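You operate a simulated robot arm through the tools that you are given. There is no shell and no other tool. Be economical: measure what you need, move in short steps, check, and stop when the job is done.

Carry out the task below with a simulated robot arm. There is one attempt and no reset: what you move stays moved.

## Task
Drain the end basin, rinse its plug clean and plug it again.
Fine: rinse the drain plug at tap 9; tap off, no other tap run, no water left in the basin. What is to be rubbed or washed off counts as gone when no trace of it is left.

The check looks at the end state, three seconds after you hand in, the way a careful person would. Anything else that was tipped, shoved, dropped, spilled or broken makes it a failure.

## Robot
A 7-joint arm with a two-finger gripper, on a carriage that runs on a rail from [9, -1383] to [-6, 997] (x, y) and turns from -120 to 213 degrees about z. Base frame: it is fixed where the carriage stands at the start and does not move with it; the origin is on the floor, on the carriage's upright axis, x ahead of it, y to its left, z up. Readings come in mm, degrees, newtons and seconds.
Its first joint turns from -149.0 to 149.0 degrees. Places, roughly: bench by the pipes [800, 0, 900]; drain ring [700, 600, 800]; end basin [700, 600, 800]; lever 1 [900, 2200, 1000]; lever 2 [900, 2000, 1000]; lever 3 [900, 1800, 1000]; lever 4 [900, 1600, 1000]; lever 5 [900, 1400, 1000]; lever 6 [900, 1200, 1000]; lever 7 [900, 1000, 1000]; lever 8 [900, 800, 1000]; lever 9 [900, 600, 1000]. Payload 2.45 kg.
The tool frame sits at the grasp point between the pads (the TCP): z along the fingers, y along the line on which they close. The tips reach 26 mm beyond it. Largest opening 96 mm; the body of the gripper starts 69 mm behind the TCP.
Orientation is told as [roll, pitch, yaw] about the base's x, y, z axes, in that order, counted from this pose: with the fingers straight down and closing along the base's y, the tool's x points along the base's -x, its y along +y and its z along -z.

## Interface
- The arm moves only by the tool apply_moves. Its argument "deltas" is one flat list of numbers, 7 for each row, row after row: the shift along the base's x, y, z in mm, then the turn, a rotation vector about the base's x, y, z in degrees, then the closure in counts, from 0 (fully open) to 255 (shut). In form: [tx, ty, tz, rx, ry, rz, jaw, tx, ty, tz, rx, ry, rz, jaw, ...]. A call has 1 to 12 rows; each row is the pose to reach, as a shift and turn from the pose commanded when the call began. Rows are played at 5 a second. More than 50 mm and 8.6 degrees between two rows, or a gripper value outside its range, and nothing of the call is played. Where a pose cannot be reached the arm comes as near as it can. A force on the tool above 40 N (or 10 N above the force at the start of the call, whichever is more), or a blocked arm, ends the call early, and 0.2 s more pass. Each finger halts on what it meets, pressing with about 35 N; the grip force reading is that of the motor and also rises with nothing between the fingers. The clock runs only during rows and for 0.2 s after the last one: add rows that repeat a pose to give the fingers time. It gives the time, the measured TCP pose, the force on the tool (base axes), the opening and the grip force at its end, in the units of the frame above (readings bear some noise), with the torque about the TCP (base axes, N m) and any sound that the robot's microphone picked up.
- Cameras (640 x 400 px; columns grow to the right, rows downward): "scene" is now at [39.1, 187.5, 1631.7]; the picture's right is [0.22, -0.97, 0.00], its down [-0.61, -0.14, -0.78] and it looks along [0.76, 0.17, -0.63] (base axes); focal length 248 px, centre (320, 200). "wrist" rides on the gripper at [82, 3, -98] in the tool frame; the picture's right is [-0.04, 1.00, 0.00], its down [-0.73, -0.03, -0.68] and it looks along [-0.68, -0.03, 0.73] (tool axes); focal length 256 px, centre (320, 200). There is no depth. A picture from a camera that has moved, and an enlarged one, comes with that camera's place and axes in the base frame and with its lens.
- get_image(camera): a new picture of that camera. It takes no simulated time.
- lift_body(by): slides the trunk up (or, below 0, down) by that many mm; the arm and the scene camera ride with it, the base frame stays. It gives what a move gives, with no picture.
- drive_base(legs): drives the robot by 1 to 6 legs, each [ahead, left, turn to the left] in mm, mm and degrees, along the robot's own axes; the way and the turn of a leg run together, so that a leg with both is an arc; at most 1500 mm and 180 degrees a leg. The arm and the cameras ride along, it lands a little off, and it stops where it bumps. It keeps to its track: a leg is cut to what the track allows. It gives what a move gives.
- pan_tilt(pan, tilt): turns the head with the scene camera to pan (to the left, within 155 degrees either way) and tilt (down, from -29 to 69), counted from straight ahead of the robot. It gives what a move gives.
- enlarge(camera, box): a new picture of the part [left, top, right, bottom] of that camera's present view, enlarged. It takes no simulated time.
- job_done(): hands the job in; it is judged then, once.

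Go step by step. Nothing tells you exact positions but the pictures and the camera data: compare them with the known pose of the tool, close in by small moves and look again before you grip or let go. The budget is 120 turns and 90 pictures, counting those below and the enlarged ones. Unless the task says otherwise, let go and move clear before handing in, and close with one line.

The tools are called as name(argument=value, ...) on one line, values as JSON. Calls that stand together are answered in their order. apply_moves: Moves the arm, as the interface text tells. Its arguments: {"type":"object","properties":{"deltas":{"type":"array","items":{"type":"number"}}},"required":["deltas"]} The other tools are called the same way: lift_body (by) slides the trunk up or down; drive_base (legs) drives the base; pan_tilt (pan, tilt) turns the head that bears the scene camera; get_image (camera) takes a picture; enlarge (camera, box) takes an enlarged picture of a part of a camera's view; job_done () hands the job in.

At the start:

```text
time_s: 0.0
position: [643.6, 647.1, 1266.6]
tcp_rot: [0.0, 0.0, 0.1]
contact_force: [0.2, -0.2, 0.2]
wrist_torque: [0.05, -0.02, -0.01]
grip_width: 95.9
gripper_force: 0.0
trunk travel left (down, up): [-625.0, 85.0]
robot x, y, heading: [1.9, -1.2, 0.0]
head pan, tilt: [12.9, 38.8]
```

scene: 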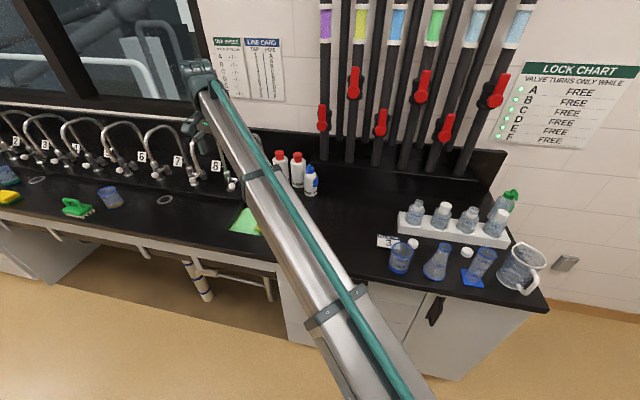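
wrist: 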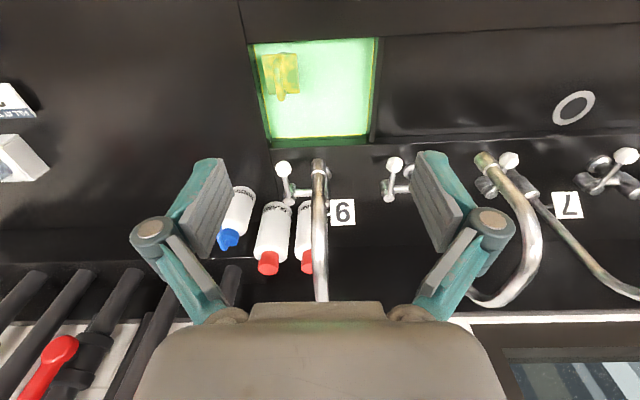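

I see the end basin with greenish water, a yellow plug-like thing in it and several taps; I'll zoom in on the wall cards and the basin before moving.

enlarge(camera="scene", box=[200, 30, 300, 105])

enlarge(camera="wrist", box=[200, 20, 440, 300])

```text
5.33 times, centred on (250, 68) of scene
camera zoom: at [39.1, 187.5, 1631.7], right [0.22, -0.97, 0.0], down [-0.61, -0.14, -0.78], along [0.76, 0.17, -0.63], focal length 1324 px, centre (693, 907)
```

zoom: 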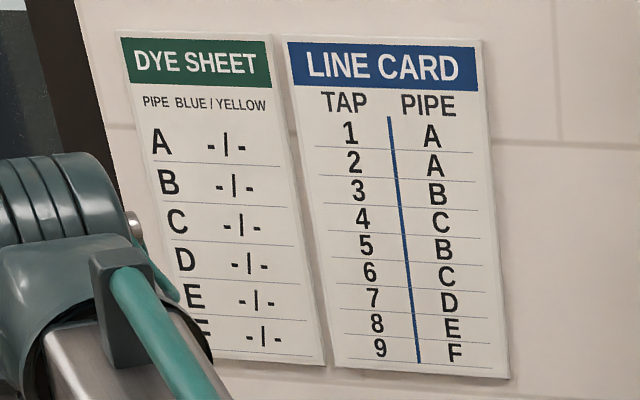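

```text
1.43 times, centred on (320, 160) of wrist
camera zoom: at [562.1, 653.0, 1363.5], right [0.04, 1.0, 0.0], down [0.73, -0.03, 0.68], along [0.68, -0.03, -0.73], focal length 366 px, centre (320, 257)
```

zoom: 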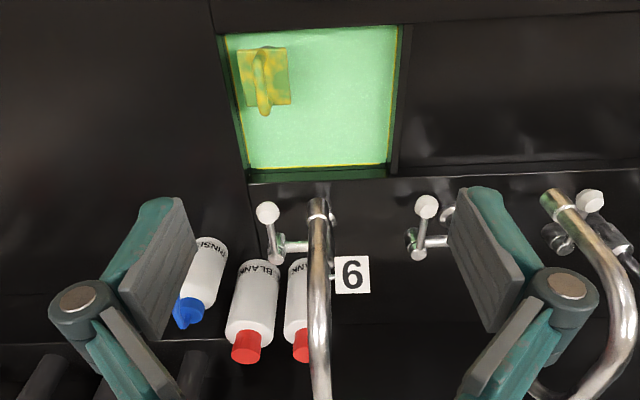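

Tap 9 is the one over the basin, and it is fed by pipe F. I'll look at the valves and their tags, then at the taps more closely.

enlarge(camera="scene", box=[300, 0, 640, 200])

enlarge(camera="scene", box=[100, 130, 330, 260])

```text
1.88 times, centred on (470, 100) of scene
camera zoom: at [39.1, 187.5, 1631.7], right [0.22, -0.97, 0.0], down [-0.61, -0.14, -0.78], along [0.76, 0.17, -0.63], focal length 467 px, centre (38, 388)
```

zoom: 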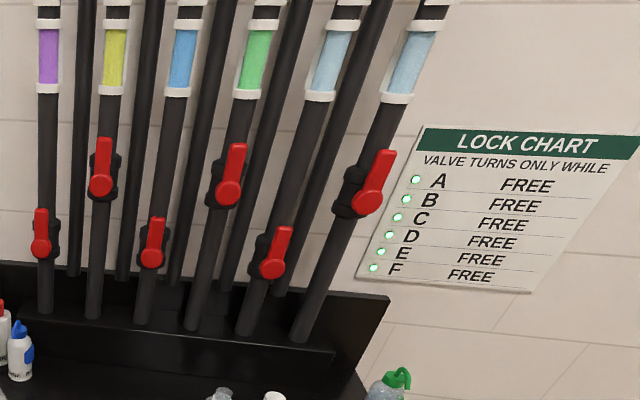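

```text
2.78 times, centred on (215, 195) of scene
camera zoom: at [39.1, 187.5, 1631.7], right [0.22, -0.97, 0.0], down [-0.61, -0.14, -0.78], along [0.76, 0.17, -0.63], focal length 691 px, centre (612, 214)
```

zoom: 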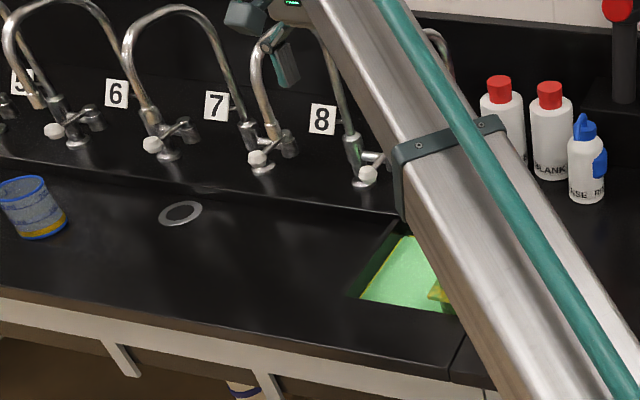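

All valves are open and F's line is pale. I'll bring the arm in front of the robot and then drive so the basin is straight ahead.

apply_moves(deltas=[0, -48, 0, 0, 0, 0, 0, 0, -96, 0, 0, 0, 0, 0, 0, -144, 0, 0, 0, 0, 0, 0, -192, 0, 0, 0, 0, 0, 0, -240, 0, 0, 0, 0, 0, 0, -288, 0, 0, 0, 0, 0, 0, -336, 0, 0, 0, 0, 0, 0, -384, 0, 0, 0, 0, 0, 0, -432, 0, 0, 0, 0, 0, 0, -480, 0, 0, 0, 0, 0, 0, -528, 0, 0, 0, 0, 0, 0, -576, 0, 0, 0, 0, 0])

pan_tilt(pan=25, tilt=38)

get_image(camera="scene")

```text
time_s: 2.6
position: [668.9, 73.5, 1222.6]
tcp_rot: [0.4, -2.2, 0.0]
contact_force: [0.3, 0.3, 0.2]
wrist_torque: [0.0, 0.0, 0.03]
grip_width: 96.0
gripper_force: 0.0
out of reach, approached as far as the arm can: row 5, 6, 7, 8, 9, 10, 11, 12
trunk travel left (down, up): [-625.0, 85.0]
robot x, y, heading: [1.7, -0.3, 0.1]
head pan, tilt: [12.9, 38.8]
```

```text
time_s: 3.3
position: [668.4, 73.7, 1222.5]
tcp_rot: [0.3, -2.2, -0.1]
contact_force: [-0.2, -0.1, -0.6]
wrist_torque: [0.01, 0.02, 0.0]
grip_width: 96.0
gripper_force: 0.1
trunk travel left (down, up): [-625.0, 85.0]
robot x, y, heading: [0.7, 4.7, 0.2]
head pan, tilt: [25.0, 38.0]
```

```text
83 pictures are left
camera scene: at [33.7, 204.7, 1632.9], right [0.42, -0.91, 0.0], down [-0.56, -0.26, -0.79], along [0.71, 0.33, -0.62], focal length 248 px, centre (320, 200)
```

scene: 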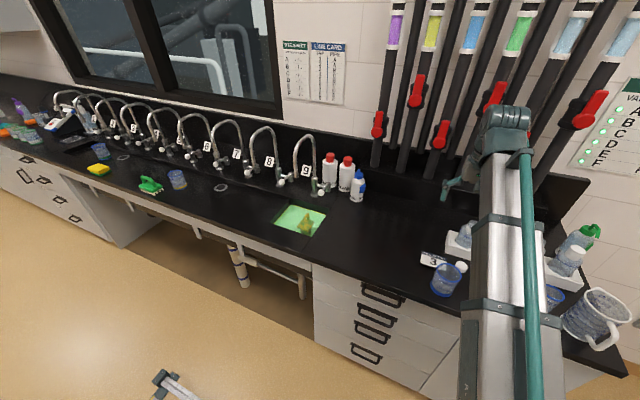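

The spout of tap 9 reaches up to roughly z 1220, so I raise the trunk and then drive along the rail to stand before the basin.

lift_body(by=80)

drive_base(legs=[[0, 420, 0]])

pan_tilt(pan=0, tilt=45)

get_image(camera="scene")

get_image(camera="wrist")

```text
time_s: 4.5
position: [669.0, 73.0, 1303.0]
tcp_rot: [0.4, -2.3, 0.0]
contact_force: [0.3, -0.2, 0.4]
wrist_torque: [-0.02, -0.02, 0.05]
grip_width: 95.9
gripper_force: 0.1
trunk travel left (down, up): [-705.0, 5.0]
robot x, y, heading: [-0.4, -3.0, 0.3]
head pan, tilt: [25.0, 38.0]
```

```text
time_s: 7.1
position: [667.3, 493.3, 1302.3]
tcp_rot: [0.2, -2.2, -0.2]
contact_force: [0.2, -0.3, -0.2]
wrist_torque: [-0.04, 0.03, 0.0]
grip_width: 96.0
gripper_force: 0.0
trunk travel left (down, up): [-705.0, 5.0]
robot x, y, heading: [-3.0, 422.2, -0.2]
head pan, tilt: [25.0, 38.0]
```

```text
time_s: 8.0
position: [667.1, 493.5, 1302.3]
tcp_rot: [0.3, -2.2, -0.2]
contact_force: [-0.3, -0.5, 0.1]
wrist_torque: [0.01, 0.01, -0.02]
grip_width: 96.1
gripper_force: 0.0
trunk travel left (down, up): [-705.0, 5.0]
robot x, y, heading: [-2.4, 423.8, 0.1]
head pan, tilt: [0.0, 45.0]
```

```text
82 pictures are left
camera scene: at [34.8, 590.8, 1702.7], right [0.0, -1.0, 0.0], down [-0.71, 0.0, -0.71], along [0.71, 0.0, -0.71], focal length 248 px, centre (320, 200)
```

scene: 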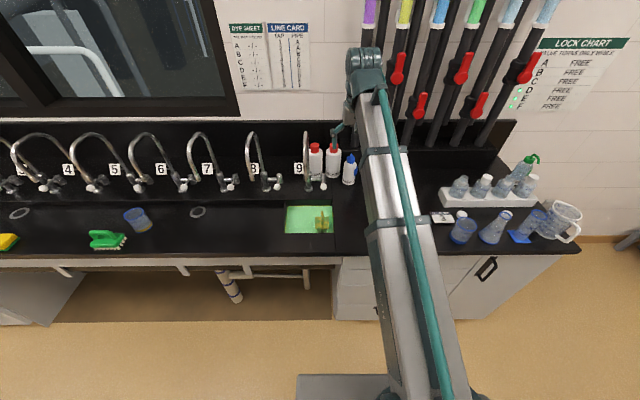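

```text
81 pictures are left
camera wrist: at [581.7, 497.8, 1396.3], right [0.04, 1.0, 0.01], down [0.71, -0.04, 0.71], along [0.71, -0.03, -0.71], focal length 256 px, centre (320, 200)
```

wrist: 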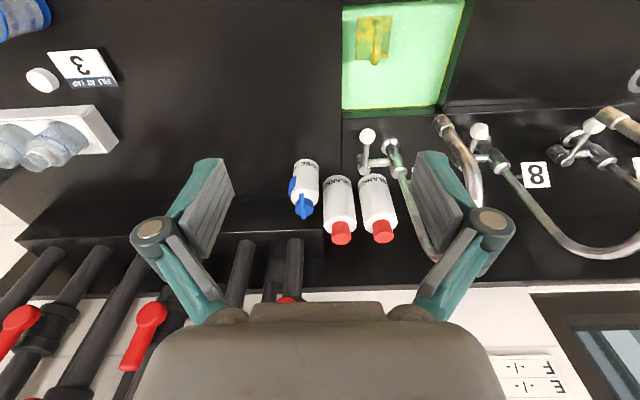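

Good view: tap 9's spout hangs over the basin and the plug with its handle is at the basin's right. I'll zoom in both views to triangulate plug, spout mouth, lever.

enlarge(camera="scene", box=[270, 120, 370, 245])

enlarge(camera="wrist", box=[320, 0, 500, 180])

```text
3.20 times, centred on (320, 182) of scene
camera zoom: at [34.8, 590.8, 1702.7], right [0.0, -1.0, 0.0], down [-0.71, 0.0, -0.71], along [0.71, 0.0, -0.71], focal length 794 px, centre (320, 256)
```

zoom: 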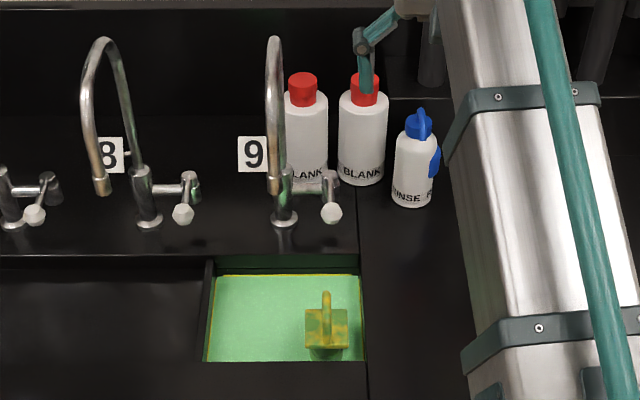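

```text
2.22 times, centred on (410, 90) of wrist
camera zoom: at [581.7, 497.8, 1396.3], right [0.04, 1.0, 0.01], down [0.71, -0.04, 0.71], along [0.71, -0.03, -0.71], focal length 569 px, centre (120, 444)
```

zoom: 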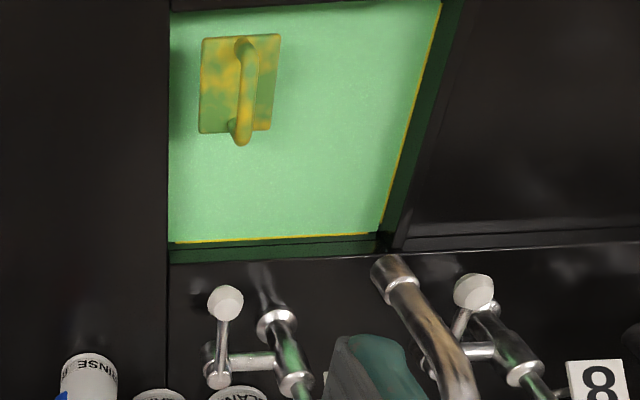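

Triangulation: plug plate about (697, 583, 910) with handle top about z 949, spout mouth about (748, 646, 1097), lever 9 knob about (828, 575, 992). I'll lower the trunk for a closer look.

lift_body(by=-200)

get_image(camera="wrist")

enlarge(camera="scene", box=[240, 50, 440, 200])

```text
time_s: 10.2
position: [668.0, 493.6, 1102.6]
tcp_rot: [0.3, -2.2, -0.2]
contact_force: [-0.1, 0.5, 0.2]
wrist_torque: [0.01, 0.0, -0.04]
grip_width: 96.0
gripper_force: 0.0
trunk travel left (down, up): [-505.0, 205.0]
robot x, y, heading: [-2.1, 423.6, -0.2]
head pan, tilt: [0.0, 45.0]
```

```text
78 pictures are left
camera wrist: at [581.7, 497.8, 1196.3], right [0.04, 1.0, 0.01], down [0.71, -0.04, 0.71], along [0.71, -0.03, -0.71], focal length 256 px, centre (320, 200)
```

wrist: 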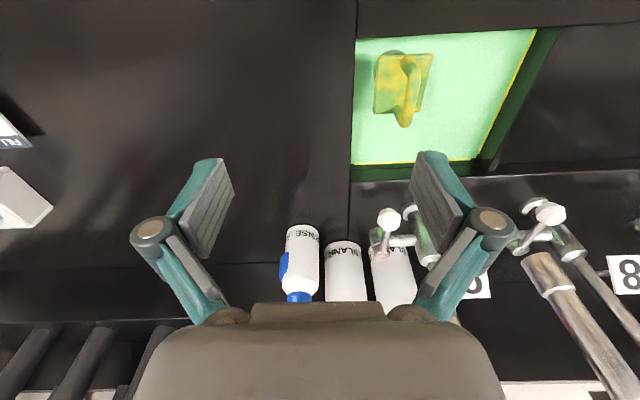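

```text
2.67 times, centred on (340, 125) of scene
camera zoom: at [34.7, 590.7, 1502.7], right [0.0, -1.0, 0.0], down [-0.71, 0.0, -0.71], along [0.71, 0.0, -0.71], focal length 662 px, centre (267, 400)
```

zoom: 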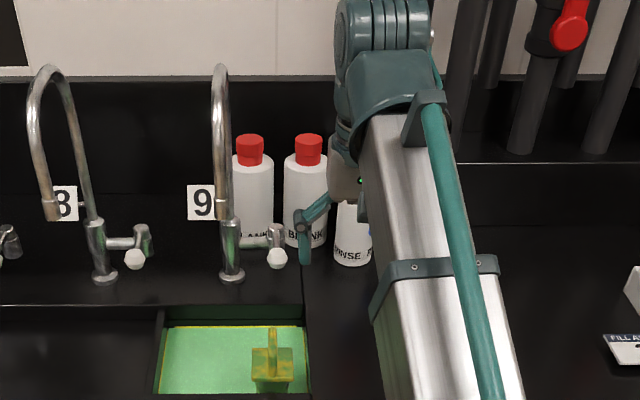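

enlarge(camera="wrist", box=[340, 10, 560, 270])

enlarge(camera="scene", box=[280, 120, 350, 200])

```text
1.54 times, centred on (450, 140) of wrist
camera zoom: at [581.7, 497.8, 1196.3], right [0.04, 1.0, 0.01], down [0.71, -0.04, 0.71], along [0.71, -0.03, -0.71], focal length 394 px, centre (120, 292)
```

zoom: 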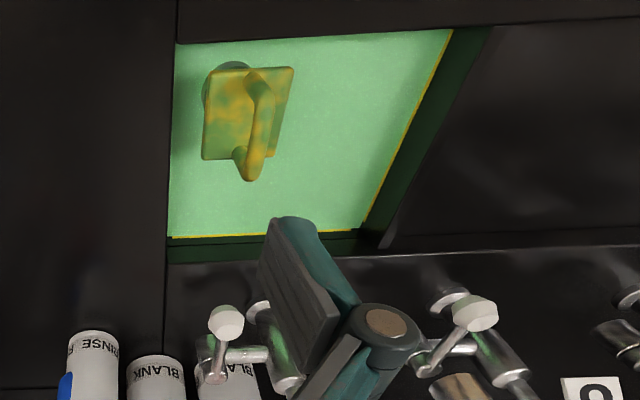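

```text
5.00 times, centred on (315, 160) of scene
camera zoom: at [34.7, 590.7, 1502.7], right [0.0, -1.0, 0.0], down [-0.71, 0.0, -0.71], along [0.71, 0.0, -0.71], focal length 1241 px, centre (345, 400)
```

zoom: 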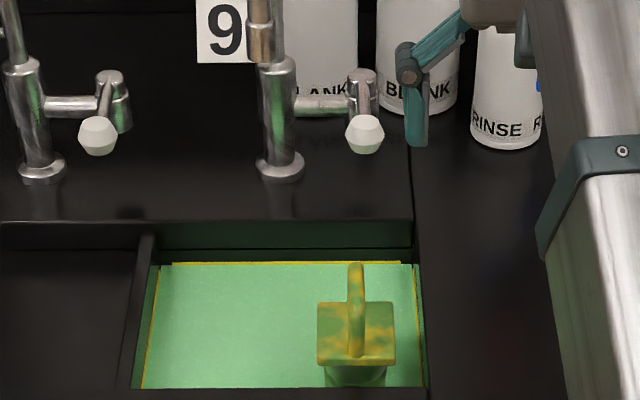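

The plug is a plate with an arched handle running along x, standing above the water, and lever 9 seems to turn about a vertical hub. I'll tilt the tool so the wrist stays clear of the spout and align over the handle.

apply_moves(deltas=[0, 20, 0, 0, -5, 0, 0, 0, 45, 0, 0, -10, 0, 0, 0, 70, 0, 0, -15, 0, 0, 10, 90, -20, 0, -20, 0, 0, 20, 90, -50, 0, -23, 0, 0, 25, 90, -70, 0, -23, 0, 0, 25, 90, -70, 0, -23, 0, 0])

get_image(camera="wrist")

get_image(camera="scene")

```text
time_s: 11.8
position: [691.9, 584.5, 1032.9]
tcp_rot: [0.5, -25.2, -0.3]
contact_force: [-0.1, -0.5, 0.9]
wrist_torque: [-0.03, -0.02, 0.0]
grip_width: 96.2
gripper_force: 0.1
trunk travel left (down, up): [-505.0, 205.0]
robot x, y, heading: [-2.2, 424.0, -0.4]
head pan, tilt: [0.0, 45.0]
```

```text
74 pictures are left
camera wrist: at [575.9, 589.0, 1086.3], right [0.04, 1.0, 0.02], down [0.37, -0.04, 0.93], along [0.93, -0.03, -0.37], focal length 256 px, centre (320, 200)
```

wrist: 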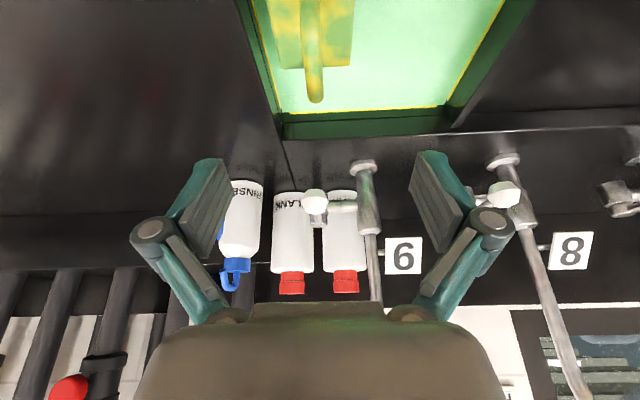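

```text
73 pictures are left
camera scene: at [34.9, 590.7, 1502.7], right [0.0, -1.0, 0.0], down [-0.71, 0.0, -0.71], along [0.71, 0.0, -0.71], focal length 248 px, centre (320, 200)
```

scene: 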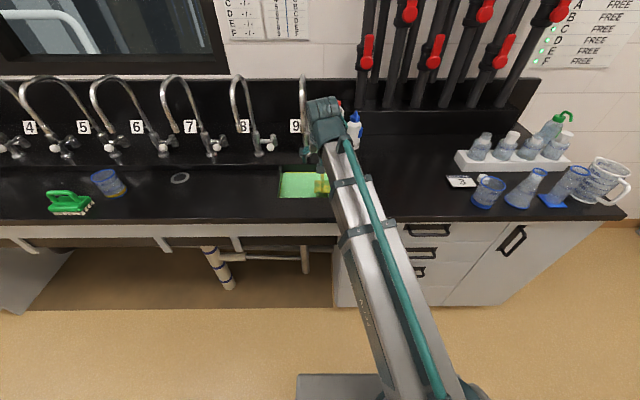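

Aligned in y with the handle. Partly close the fingers, go down to the handle, and check.

apply_moves(deltas=[0, -2, 0, 0, 0, 0, 120, 2, -2, -20, 0, 0, 0, 120, 5, -2, -45, 0, 0, 0, 120, 7, -2, -65, 0, 0, 0, 120, 8, -2, -80, 0, 0, 0, 120, 8, -2, -84, 0, 0, 0, 120, 8, -2, -84, 0, 0, 0, 120])

get_image(camera="wrist")

enlarge(camera="scene", box=[270, 130, 370, 230])

```text
time_s: 13.4
position: [699.4, 581.7, 948.7]
tcp_rot: [0.4, -25.2, -0.3]
contact_force: [-0.3, 0.1, 0.4]
wrist_torque: [-0.01, -0.01, 0.01]
grip_width: 50.6
gripper_force: 0.1
trunk travel left (down, up): [-505.0, 205.0]
robot x, y, heading: [1.7, 422.3, -0.2]
head pan, tilt: [0.0, 45.0]
```

```text
72 pictures are left
camera wrist: at [584.1, 586.2, 1001.4], right [0.04, 1.0, 0.02], down [0.37, -0.04, 0.93], along [0.93, -0.03, -0.38], focal length 256 px, centre (320, 200)
```

wrist: 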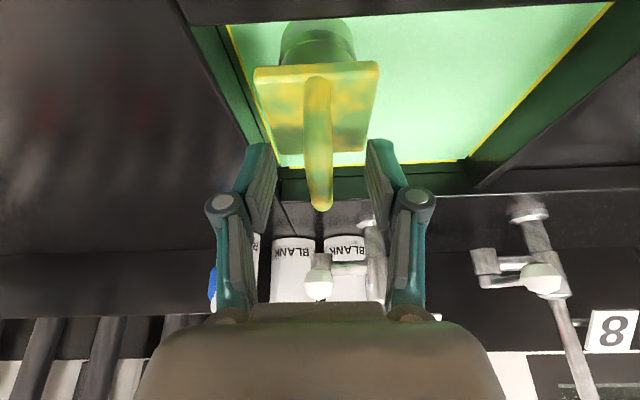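

```text
4.00 times, centred on (320, 180) of scene
camera zoom: at [34.8, 590.7, 1502.7], right [0.0, -1.0, 0.0], down [-0.71, 0.0, -0.71], along [0.71, 0.0, -0.71], focal length 993 px, centre (320, 280)
```

zoom: 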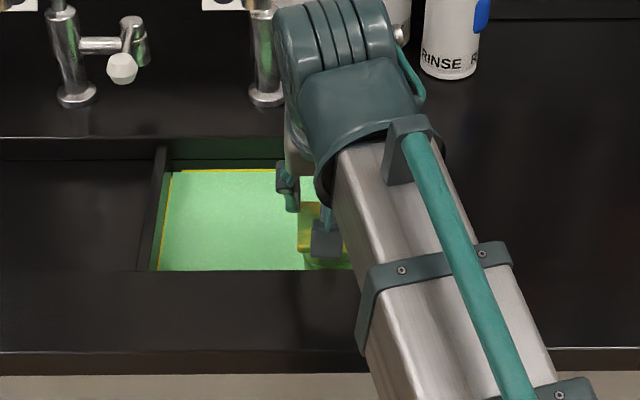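

The handle is between the pads; I close on it and lift slowly.

apply_moves(deltas=[0, 1, 0, 0, 0, 0, 255, 0, 1, 0, 0, 0, 0, 255, 0, 1, 0, 0, 0, 0, 255, 0, 1, 0, 0, 0, 0, 255])

apply_moves(deltas=[0, 0, 5, 0, 0, 0, 255, 0, 0, 12, 0, 0, 0, 255, 0, 0, 20, 0, 0, 0, 255, 0, 0, 30, 0, 0, 0, 255])

get_image(camera="wrist")

```text
time_s: 14.4
position: [700.2, 583.0, 946.9]
tcp_rot: [0.4, -25.3, -0.3]
contact_force: [0.5, -0.2, -0.2]
wrist_torque: [-0.01, 0.03, -0.02]
grip_width: 10.9
gripper_force: 34.7
trunk travel left (down, up): [-505.0, 205.0]
robot x, y, heading: [-5.8, 420.0, -0.1]
head pan, tilt: [0.0, 45.0]
```

```text
time_s: 15.4
position: [699.6, 582.0, 978.9]
tcp_rot: [0.5, -25.1, -0.3]
contact_force: [1.0, -0.2, -2.5]
wrist_torque: [0.02, -0.02, 0.02]
grip_width: 11.2
gripper_force: 35.3
trunk travel left (down, up): [-505.0, 205.0]
robot x, y, heading: [2.5, 426.4, -0.1]
head pan, tilt: [0.0, 45.0]
```

```text
70 pictures are left
camera wrist: at [584.3, 586.7, 1032.1], right [0.04, 1.0, 0.02], down [0.37, -0.04, 0.93], along [0.93, -0.03, -0.38], focal length 256 px, centre (320, 200)
```

wrist: 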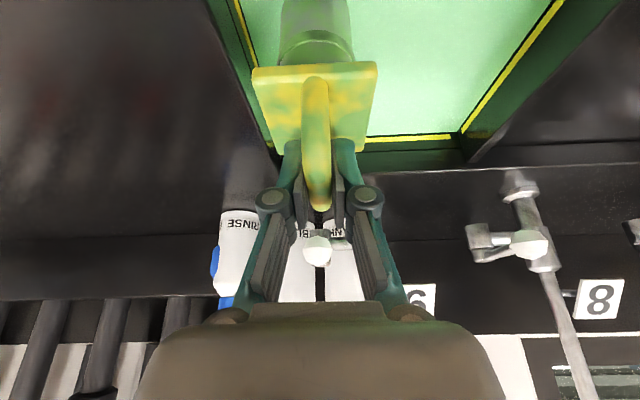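

The plug is coming out and the level is starting to fall. I lift a bit further and wait for draining.

apply_moves(deltas=[0, 0, 15, 0, 0, 0, 255, 0, 0, 30, 0, 0, 0, 255, 0, 0, 45, 0, 0, 0, 255, 0, 0, 60, 0, 0, 0, 255, 0, 0, 60, 0, 0, 0, 255, 0, 0, 60, 0, 0, 0, 255, 0, 0, 60, 0, 0, 0, 255, 0, 0, 60, 0, 0, 0, 255, 0, 0, 60, 0, 0, 0, 255, 0, 0, 60, 0, 0, 0, 255, 0, 0, 60, 0, 0, 0, 255, 0, 0, 60, 0, 0, 0, 255])

get_image(camera="wrist")

enlarge(camera="scene", box=[270, 100, 370, 230])

```text
time_s: 18.0
position: [700.2, 580.4, 1036.9]
tcp_rot: [0.4, -25.2, -0.4]
contact_force: [0.1, 0.2, -2.0]
wrist_torque: [0.0, 0.0, 0.01]
grip_width: 11.3
gripper_force: 35.3
trunk travel left (down, up): [-505.0, 205.0]
robot x, y, heading: [-2.8, 422.4, -0.0]
head pan, tilt: [0.0, 45.0]
```

```text
69 pictures are left
camera wrist: at [584.5, 586.2, 1090.9], right [0.04, 1.0, 0.02], down [0.37, -0.04, 0.93], along [0.93, -0.03, -0.38], focal length 256 px, centre (320, 200)
```

wrist: 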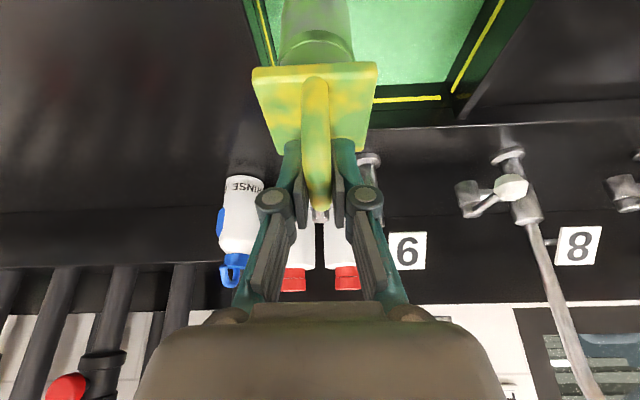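

```text
3.08 times, centred on (320, 165) of scene
camera zoom: at [35.0, 590.7, 1502.6], right [0.0, -1.0, 0.0], down [-0.71, 0.0, -0.71], along [0.71, 0.0, -0.71], focal length 764 px, centre (320, 308)
```

zoom: 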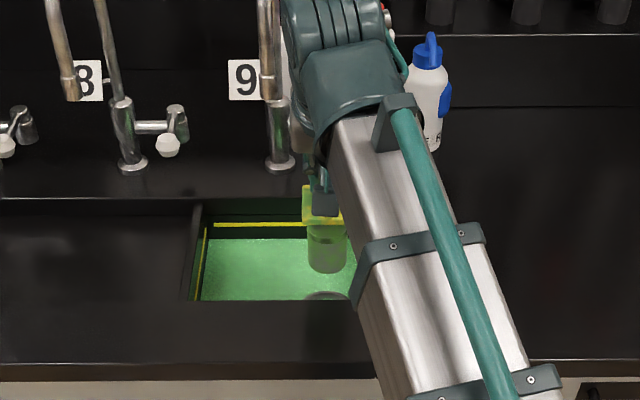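

The water is draining well. I shift the plug left within the basin, clear of the drain, and give it more time.

apply_moves(deltas=[0, 20, 0, 0, 0, 0, 255, 0, 40, 0, 0, 0, 0, 255, 0, 60, 0, 0, 0, 0, 255, 0, 80, 0, 0, 0, 0, 255, 0, 80, 0, 0, 0, 0, 255, 0, 80, 0, 0, 0, 0, 255, 0, 80, 0, 0, 0, 0, 255, 0, 80, 0, 0, 0, 0, 255, 0, 80, 0, 0, 0, 0, 255, 0, 80, 0, 0, 0, 0, 255, 0, 80, 0, 0, 0, 0, 255, 0, 80, 0, 0, 0, 0, 255])

apply_moves(deltas=[0, 0, 0, 0, 0, 0, 255, 0, 0, 0, 0, 0, 0, 255, 0, 0, 0, 0, 0, 0, 255, 0, 0, 0, 0, 0, 0, 255, 0, 0, 0, 0, 0, 0, 255, 0, 0, 0, 0, 0, 0, 255, 0, 0, 0, 0, 0, 0, 255, 0, 0, 0, 0, 0, 0, 255, 0, 0, 0, 0, 0, 0, 255, 0, 0, 0, 0, 0, 0, 255, 0, 0, 0, 0, 0, 0, 255, 0, 0, 0, 0, 0, 0, 255])

enlarge(camera="scene", box=[270, 100, 370, 230])

get_image(camera="wrist")

```text
time_s: 20.6
position: [699.7, 661.6, 1036.8]
tcp_rot: [0.4, -25.2, -0.3]
contact_force: [1.0, -0.4, -2.9]
wrist_torque: [-0.02, -0.05, 0.0]
grip_width: 11.1
gripper_force: 35.2
trunk travel left (down, up): [-505.0, 205.0]
robot x, y, heading: [2.3, 425.2, -0.2]
head pan, tilt: [0.0, 45.0]
```

```text
time_s: 23.2
position: [700.6, 662.2, 1037.5]
tcp_rot: [0.3, -25.2, -0.3]
contact_force: [-1.1, 0.5, -2.6]
wrist_torque: [-0.01, 0.01, -0.04]
grip_width: 11.2
gripper_force: 35.1
trunk travel left (down, up): [-505.0, 205.0]
robot x, y, heading: [-2.7, 422.8, -0.2]
head pan, tilt: [0.0, 45.0]
```

```text
3.08 times, centred on (320, 165) of scene
camera zoom: at [35.0, 590.8, 1502.6], right [0.0, -1.0, 0.0], down [-0.71, 0.0, -0.71], along [0.71, 0.0, -0.71], focal length 764 px, centre (320, 308)
```

zoom: 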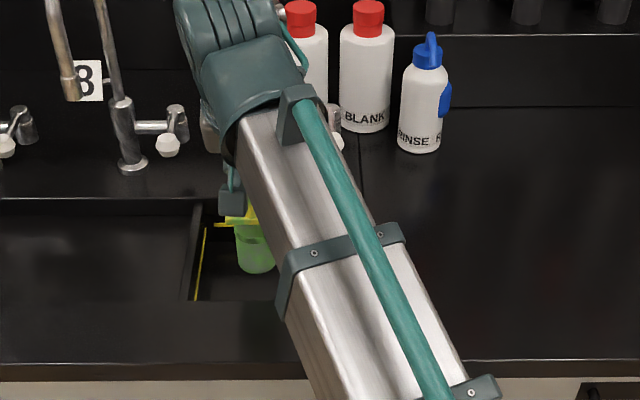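

```text
66 pictures are left
camera wrist: at [584.5, 666.9, 1091.2], right [0.04, 1.0, 0.02], down [0.37, -0.04, 0.93], along [0.93, -0.03, -0.38], focal length 256 px, centre (320, 200)
```

wrist: 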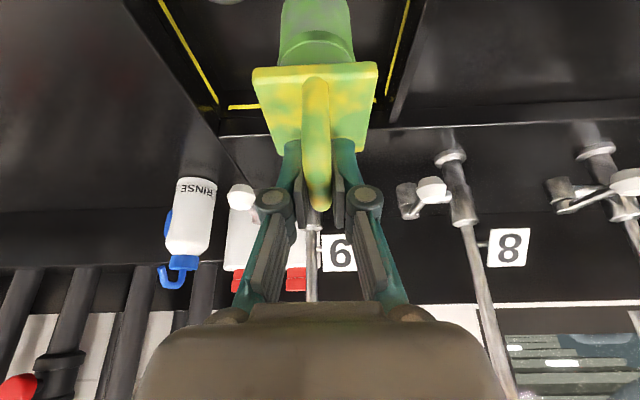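

The basin looks empty of liquid. I lower the plug to stand on the basin floor, watching the force.

apply_moves(deltas=[0, 0, -15, 0, 0, 0, 255, 0, 0, -30, 0, 0, 0, 255, 0, 0, -45, 0, 0, 0, 255, 0, 0, -58, 0, 0, 0, 255, 0, 0, -62, 0, 0, 0, 255, 0, 0, -62, 0, 0, 0, 255])

apply_moves(deltas=[0, 0, -3, 0, 0, 0, 255, 0, 0, -6, 0, 0, 0, 255, 0, 0, -9, 0, 0, 0, 255, 0, 0, -12, 0, 0, 0, 255])

```text
time_s: 24.6
position: [699.7, 663.5, 975.0]
tcp_rot: [0.4, -25.3, -0.3]
contact_force: [0.4, 1.1, -3.2]
wrist_torque: [-0.02, -0.02, 0.02]
grip_width: 11.0
gripper_force: 35.3
trunk travel left (down, up): [-505.0, 205.0]
robot x, y, heading: [-2.2, 416.7, -0.4]
head pan, tilt: [0.0, 45.0]
```

```text
time_s: 25.6
position: [698.7, 662.9, 964.0]
tcp_rot: [0.4, -25.1, -0.2]
contact_force: [-0.2, 0.0, -2.8]
wrist_torque: [0.01, -0.02, -0.02]
grip_width: 11.2
gripper_force: 35.4
trunk travel left (down, up): [-505.0, 205.0]
robot x, y, heading: [-3.7, 421.0, 0.2]
head pan, tilt: [0.0, 45.0]
```

apply_moves(deltas=[0, 0, -2, 0, 0, 0, 255, 0, 0, -4, 0, 0, 0, 255, 0, 0, -6, 0, 0, 0, 255, 0, 0, -6, 0, 0, 0, 255])

get_image(camera="wrist")

```text
time_s: 26.6
position: [699.0, 662.6, 957.0]
tcp_rot: [0.2, -25.2, -0.3]
contact_force: [0.2, -0.1, -2.8]
wrist_torque: [0.0, 0.01, 0.02]
grip_width: 11.0
gripper_force: 35.8
trunk travel left (down, up): [-505.0, 205.0]
robot x, y, heading: [-5.1, 425.3, -0.1]
head pan, tilt: [0.0, 45.0]
```

```text
65 pictures are left
camera wrist: at [584.6, 666.9, 1011.1], right [0.04, 1.0, 0.02], down [0.37, -0.04, 0.93], along [0.93, -0.03, -0.38], focal length 256 px, centre (320, 200)
```

wrist: 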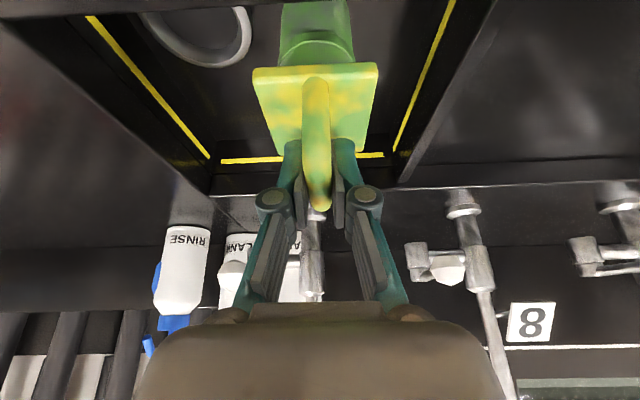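

apply_moves(deltas=[0, 0, -2, 0, 0, 0, 255, 0, 0, -4, 0, 0, 0, 255, 0, 0, -6, 0, 0, 0, 255, 0, 0, -6, 0, 0, 0, 255])

apply_moves(deltas=[0, 0, -2, 0, 0, 0, 255, 0, 0, -4, 0, 0, 0, 255, 0, 0, -6, 0, 0, 0, 255, 0, 0, -6, 0, 0, 0, 255])

```text
time_s: 27.6
position: [701.9, 663.2, 951.6]
tcp_rot: [0.3, -25.1, -0.3]
contact_force: [0.5, -0.2, -3.0]
wrist_torque: [-0.01, 0.01, 0.03]
grip_width: 10.9
gripper_force: 35.5
trunk travel left (down, up): [-505.0, 205.0]
robot x, y, heading: [-3.9, 419.8, -0.2]
head pan, tilt: [0.0, 45.0]
```

```text
time_s: 28.6
position: [699.1, 661.9, 947.6]
tcp_rot: [0.4, -25.4, -0.2]
contact_force: [-0.3, 0.9, 16.0]
wrist_torque: [0.01, 0.44, -0.01]
grip_width: 11.0
gripper_force: 34.8
trunk travel left (down, up): [-505.0, 205.0]
robot x, y, heading: [-0.1, 422.8, -0.2]
head pan, tilt: [0.0, 45.0]
```

Contact with the floor. I ease off, open the fingers and retreat along the tool axis.

apply_moves(deltas=[0, 0, 2, 0, 0, 0, 255, 0, 0, 2, 0, 0, 0, 170, 0, 0, 2, 0, 0, 0, 120, 0, 0, 2, 0, 0, 0, 120, -5, 0, 20, 0, 0, 0, 120, -15, 0, 45, 0, 0, 0, 120, -25, 0, 70, 0, 0, 0, 120, -40, 0, 100, 0, 0, 0, 120])

get_image(camera="wrist")

```text
time_s: 30.4
position: [659.3, 662.2, 1047.4]
tcp_rot: [0.4, -25.2, -0.3]
contact_force: [0.4, 0.4, 0.0]
wrist_torque: [-0.01, 0.02, 0.0]
grip_width: 50.7
gripper_force: 0.0
trunk travel left (down, up): [-505.0, 205.0]
robot x, y, heading: [-2.6, 425.7, -0.3]
head pan, tilt: [0.0, 45.0]
```

```text
64 pictures are left
camera wrist: at [544.4, 666.7, 1100.7], right [0.04, 1.0, 0.02], down [0.37, -0.04, 0.93], along [0.93, -0.03, -0.38], focal length 256 px, centre (320, 200)
```

wrist: 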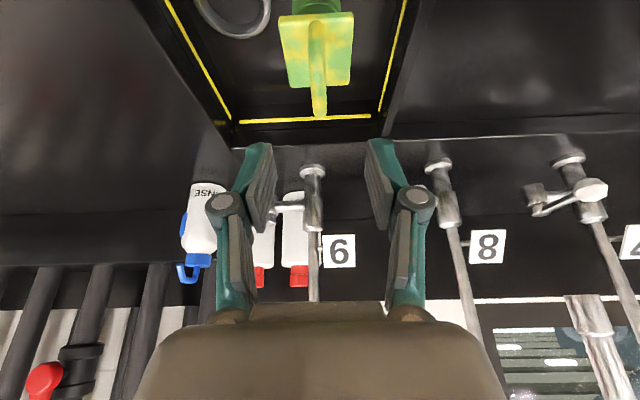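

The plug stands on the floor beside the drain. Next I move right of the spout to take a close look at lever 9.

apply_moves(deltas=[0, -40, 10, 0, 0, 0, 120, 0, -80, 15, 0, 0, 0, 120, 0, -110, 15, 0, 0, 0, 120, 15, -130, 5, 0, 0, 0, 200, 30, -130, -10, 0, 0, 0, 200, 30, -130, -10, 0, 0, 0, 200])

get_image(camera="wrist")

enlarge(camera="scene", box=[270, 80, 370, 200])

```text
time_s: 31.8
position: [689.8, 534.2, 1037.1]
tcp_rot: [0.4, -25.4, -0.2]
contact_force: [0.3, -0.5, -0.1]
wrist_torque: [0.01, -0.03, 0.01]
grip_width: 20.4
gripper_force: 0.0
trunk travel left (down, up): [-505.0, 205.0]
robot x, y, heading: [-0.5, 427.3, -0.0]
head pan, tilt: [0.0, 45.0]
```

```text
63 pictures are left
camera wrist: at [574.1, 537.2, 1090.1], right [0.04, 1.0, 0.02], down [0.37, -0.04, 0.93], along [0.93, -0.03, -0.38], focal length 256 px, centre (320, 200)
```

wrist: 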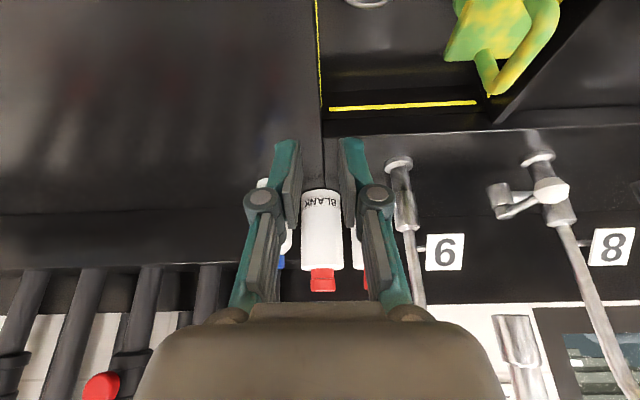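

```text
3.33 times, centred on (320, 140) of scene
camera zoom: at [34.9, 590.7, 1502.7], right [0.0, -1.0, 0.0], down [-0.71, 0.0, -0.71], along [0.71, 0.0, -0.71], focal length 828 px, centre (320, 400)
```

zoom: 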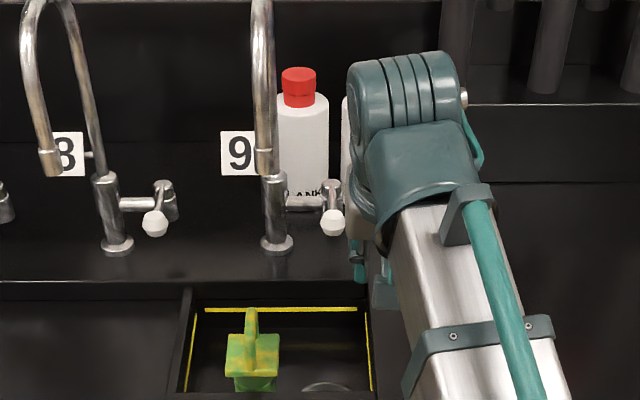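

Plug stands clear of the drain, basin empty. Lever 9's knob sticks out toward me; I'll straddle it with the fingers at a stand-off first and check alignment.

apply_moves(deltas=[15, 10, -10, 0, 0, 0, 120, 30, 20, -15, 0, 0, 0, 120, 45, 30, -20, 0, 0, 0, 120, 60, 36, -25, 0, 0, 0, 120, 60, 36, -25, 0, 0, 0, 120])

get_image(camera="wrist")

enlarge(camera="scene", box=[270, 80, 370, 200])

```text
time_s: 33.0
position: [749.1, 567.7, 1010.8]
tcp_rot: [0.4, -25.2, -0.2]
contact_force: [0.4, 0.3, -0.5]
wrist_torque: [-0.02, 0.03, 0.01]
grip_width: 50.7
gripper_force: 0.2
trunk travel left (down, up): [-505.0, 205.0]
robot x, y, heading: [-2.7, 419.2, -0.1]
head pan, tilt: [0.0, 45.0]
```

```text
61 pictures are left
camera wrist: at [633.9, 572.3, 1064.9], right [0.04, 1.0, 0.02], down [0.37, -0.04, 0.93], along [0.93, -0.03, -0.38], focal length 256 px, centre (320, 200)
```

wrist: 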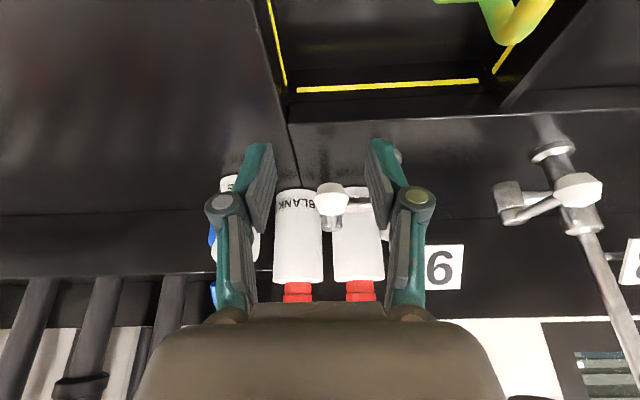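

```text
3.33 times, centred on (320, 140) of scene
camera zoom: at [34.9, 590.7, 1502.7], right [0.0, -1.0, 0.0], down [-0.71, 0.0, -0.71], along [0.71, 0.0, -0.71], focal length 828 px, centre (320, 400)
```

zoom: 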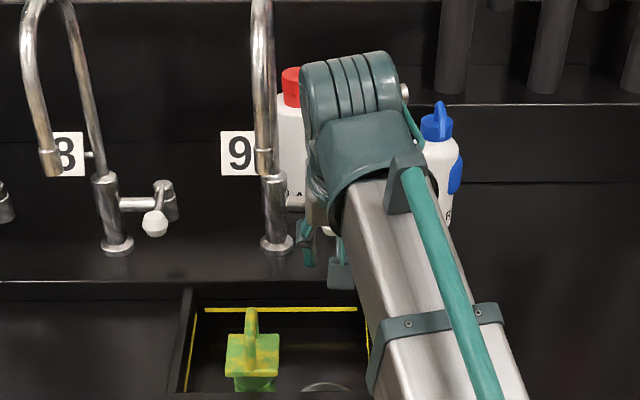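

Knob is centered between the fingers. I advance so it sits between the pads.

apply_moves(deltas=[20, 2, -4, 0, 0, 0, 120, 40, 3, -9, 0, 0, 0, 120, 60, 3, -14, 0, 0, 0, 120, 76, 3, -18, 0, 0, 0, 120, 76, 3, -18, 0, 0, 0, 120])

get_image(camera="wrist")

enlarge(camera="scene", box=[270, 80, 370, 200])

```text
time_s: 34.2
position: [825.6, 570.6, 993.7]
tcp_rot: [0.4, -25.2, -0.3]
contact_force: [-0.4, -0.6, -0.9]
wrist_torque: [0.02, 0.0, 0.01]
grip_width: 51.0
gripper_force: 0.1
trunk travel left (down, up): [-505.0, 205.0]
robot x, y, heading: [1.3, 421.7, -0.3]
head pan, tilt: [0.0, 45.0]
```

```text
59 pictures are left
camera wrist: at [710.0, 575.5, 1046.4], right [0.04, 1.0, 0.02], down [0.37, -0.04, 0.93], along [0.93, -0.03, -0.38], focal length 256 px, centre (320, 200)
```

wrist: 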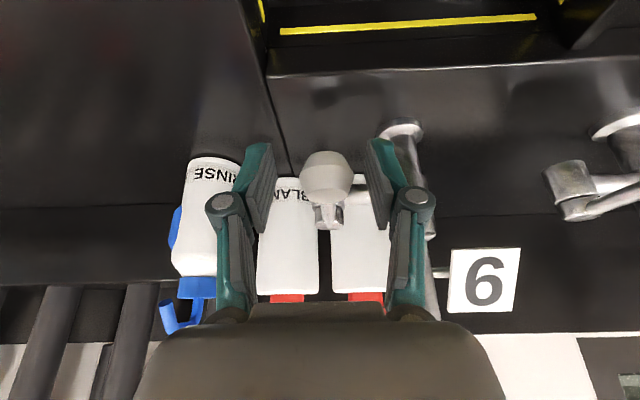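

```text
3.33 times, centred on (320, 140) of scene
camera zoom: at [34.9, 590.7, 1502.7], right [0.0, -1.0, 0.0], down [-0.71, 0.0, -0.71], along [0.71, 0.0, -0.71], focal length 828 px, centre (320, 400)
```

zoom: 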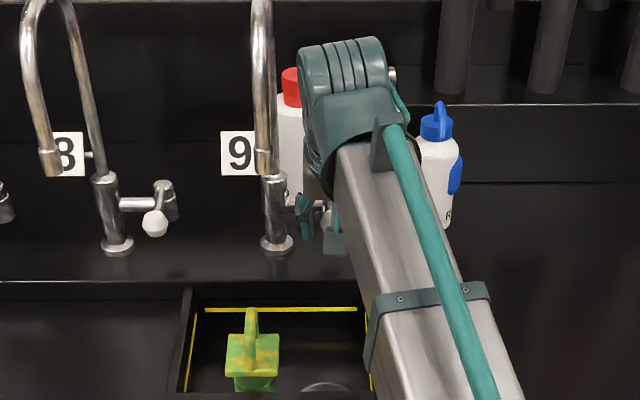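

The knob is between the pads. I narrow the fingers and push it gently to the right (away from the tap column) to see whether it turns that way.

apply_moves(deltas=[0, 4, 0, 0, 0, 0, 165, 0, 4, 0, 0, 0, 0, 165, 0, 0, 0, 0, 0, 0, 165, 0, -5, 0, 0, 0, 0, 165, 1, -10, 0, 0, 0, 0, 165, 2, -15, 0, 0, 0, 0, 165, 3, -20, 0, 0, 0, 0, 165])

get_image(camera="wrist")

enlarge(camera="scene", box=[270, 80, 370, 200])

```text
time_s: 35.8
position: [828.8, 550.2, 993.3]
tcp_rot: [0.4, -25.3, -0.3]
contact_force: [0.2, -0.2, 0.7]
wrist_torque: [0.0, -0.02, 0.01]
grip_width: 33.9
gripper_force: 0.2
trunk travel left (down, up): [-505.0, 205.0]
robot x, y, heading: [-3.8, 423.0, -0.2]
head pan, tilt: [0.0, 45.0]
```

```text
57 pictures are left
camera wrist: at [713.1, 555.3, 1046.0], right [0.04, 1.0, 0.02], down [0.37, -0.04, 0.93], along [0.93, -0.03, -0.38], focal length 256 px, centre (320, 200)
```

wrist: 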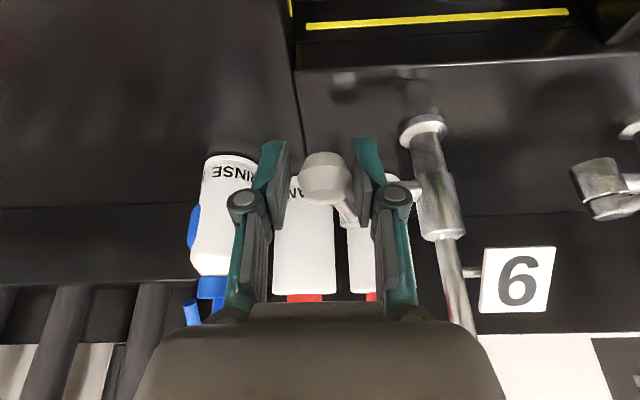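

```text
3.33 times, centred on (320, 140) of scene
camera zoom: at [34.8, 590.7, 1502.7], right [0.0, -1.0, 0.0], down [-0.71, 0.0, -0.71], along [0.71, 0.0, -0.71], focal length 828 px, centre (320, 400)
```

zoom: 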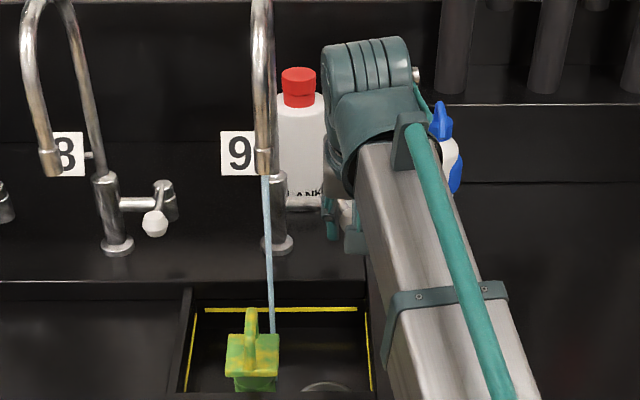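

Water runs from tap 9 (pale, clear), with almost no force. I back off and go to regrip the plug.

apply_moves(deltas=[0, 0, 0, 0, 0, 0, 140, -15, 2, 3, 0, 0, 0, 120, -40, 2, 8, 0, 0, 0, 120, -75, 0, 20, 0, 0, 0, 120, -115, 0, 35, 0, 0, 0, 120, -150, 5, 50, 0, 0, 0, 120, -170, 35, 54, 0, 0, 0, 120, -170, 75, 54, 0, 0, 0, 120, -170, 112, 54, 0, 0, 0, 120, -170, 112, 54, 0, 0, 0, 120])

get_image(camera="wrist")

enlarge(camera="scene", box=[270, 80, 370, 200])

```text
time_s: 38.0
position: [660.3, 662.7, 1046.0]
tcp_rot: [0.4, -25.2, -0.3]
contact_force: [-0.3, 0.5, 0.0]
wrist_torque: [-0.03, 0.02, -0.02]
grip_width: 50.7
gripper_force: 0.1
trunk travel left (down, up): [-505.0, 205.0]
robot x, y, heading: [-0.7, 422.6, -0.2]
head pan, tilt: [0.0, 45.0]
```

```text
55 pictures are left
camera wrist: at [544.1, 667.1, 1099.6], right [0.04, 1.0, 0.02], down [0.37, -0.04, 0.93], along [0.93, -0.03, -0.38], focal length 256 px, centre (320, 200)
```

wrist: 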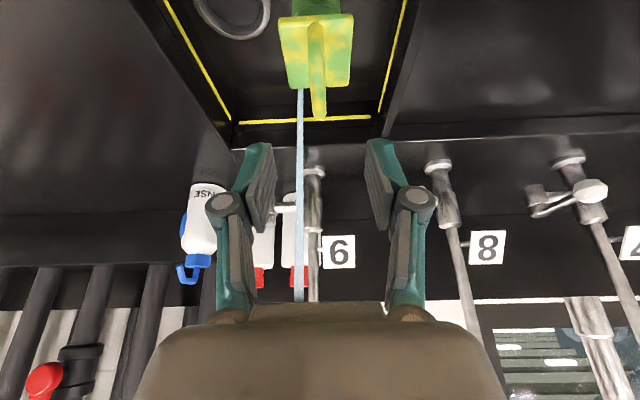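

```text
3.33 times, centred on (320, 140) of scene
camera zoom: at [34.7, 590.8, 1502.6], right [0.0, -1.0, 0.0], down [-0.71, 0.0, -0.71], along [0.71, 0.0, -0.71], focal length 828 px, centre (320, 400)
```

zoom: 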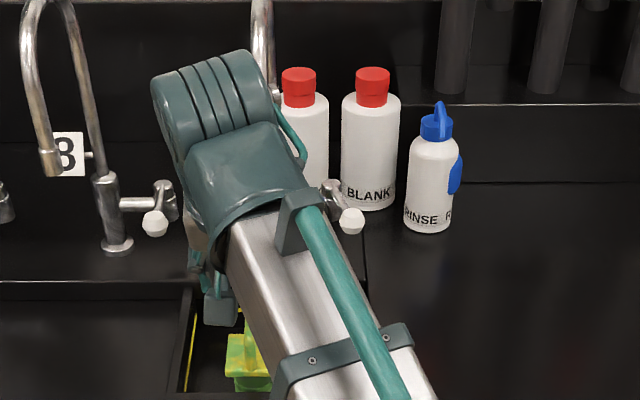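

I descend on the plug's handle and grip it.

apply_moves(deltas=[15, 0, -30, 0, 0, 0, 120, 25, 0, -55, 0, 0, 0, 120, 35, 0, -82, 0, 0, 0, 120, 39, 0, -98, 0, 0, 0, 120, 39, 0, -99, 0, 0, 0, 255, 39, 0, -99, 0, 0, 0, 255, 39, 0, -99, 0, 0, 0, 255, 39, 0, -99, 0, 0, 0, 255, 39, 0, -80, 0, 0, 0, 255, 39, 0, -60, 0, 0, 0, 255])

get_image(camera="wrist")

```text
time_s: 40.2
position: [698.7, 662.8, 986.2]
tcp_rot: [0.3, -25.3, -0.4]
contact_force: [-0.1, 0.0, -3.0]
wrist_torque: [-0.01, 0.0, 0.02]
grip_width: 10.1
gripper_force: 34.7
trunk travel left (down, up): [-505.0, 205.0]
robot x, y, heading: [-2.9, 422.6, -0.2]
head pan, tilt: [0.0, 45.0]
```

```text
53 pictures are left
camera wrist: at [583.0, 668.1, 1039.5], right [0.04, 1.0, 0.02], down [0.38, -0.04, 0.93], along [0.93, -0.03, -0.38], focal length 256 px, centre (320, 200)
```

wrist: 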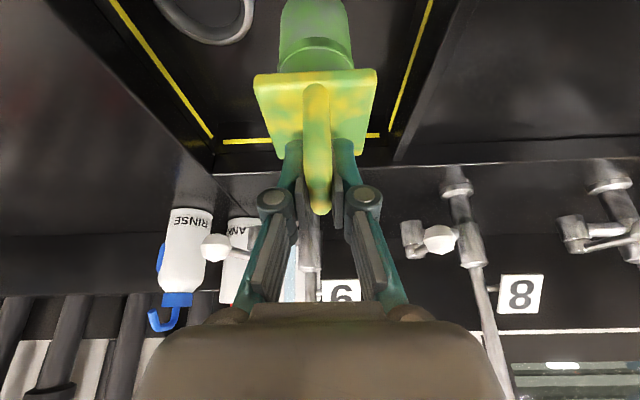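

Gripped. I carry the plug into the stream low in the basin, first hitting the front part of its top.

apply_moves(deltas=[12, -5, -8, 0, 0, 0, 255, 24, -11, -16, 0, 0, 0, 255, 36, -17, -20, 0, 0, 0, 255, 36, -17, -20, 0, 0, 0, 255, 36, -17, -20, 0, 0, 0, 255, 36, -17, -20, 0, 0, 0, 255, 36, -17, -20, 0, 0, 0, 255, 36, -17, -20, 0, 0, 0, 255])

get_image(camera="wrist")

enlarge(camera="scene", box=[270, 80, 370, 200])

```text
time_s: 42.0
position: [734.5, 646.0, 966.0]
tcp_rot: [0.3, -25.2, -0.4]
contact_force: [0.6, 0.1, -1.4]
wrist_torque: [-0.03, 0.01, 0.01]
grip_width: 10.1
gripper_force: 35.5
trunk travel left (down, up): [-505.0, 205.0]
robot x, y, heading: [-2.9, 422.9, -0.2]
head pan, tilt: [0.0, 45.0]
```

```text
52 pictures are left
camera wrist: at [618.8, 651.5, 1019.7], right [0.04, 1.0, 0.02], down [0.37, -0.04, 0.93], along [0.93, -0.03, -0.38], focal length 256 px, centre (320, 200)
```

wrist: 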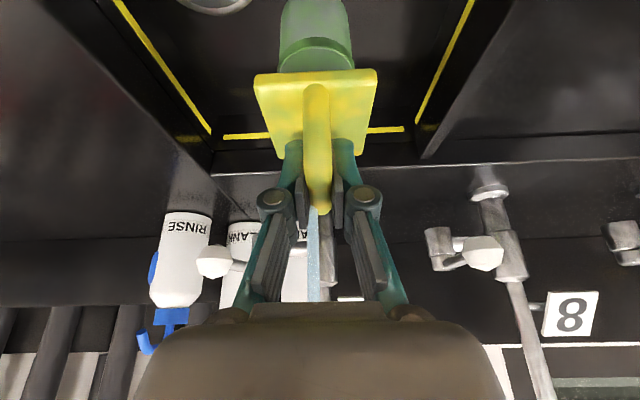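

```text
3.33 times, centred on (320, 140) of scene
camera zoom: at [35.0, 590.8, 1502.6], right [0.0, -1.0, 0.0], down [-0.71, 0.0, -0.71], along [0.71, 0.0, -0.71], focal length 828 px, centre (320, 400)
```

zoom: 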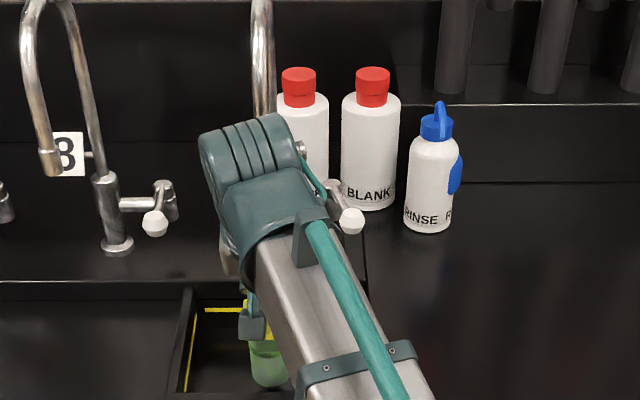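

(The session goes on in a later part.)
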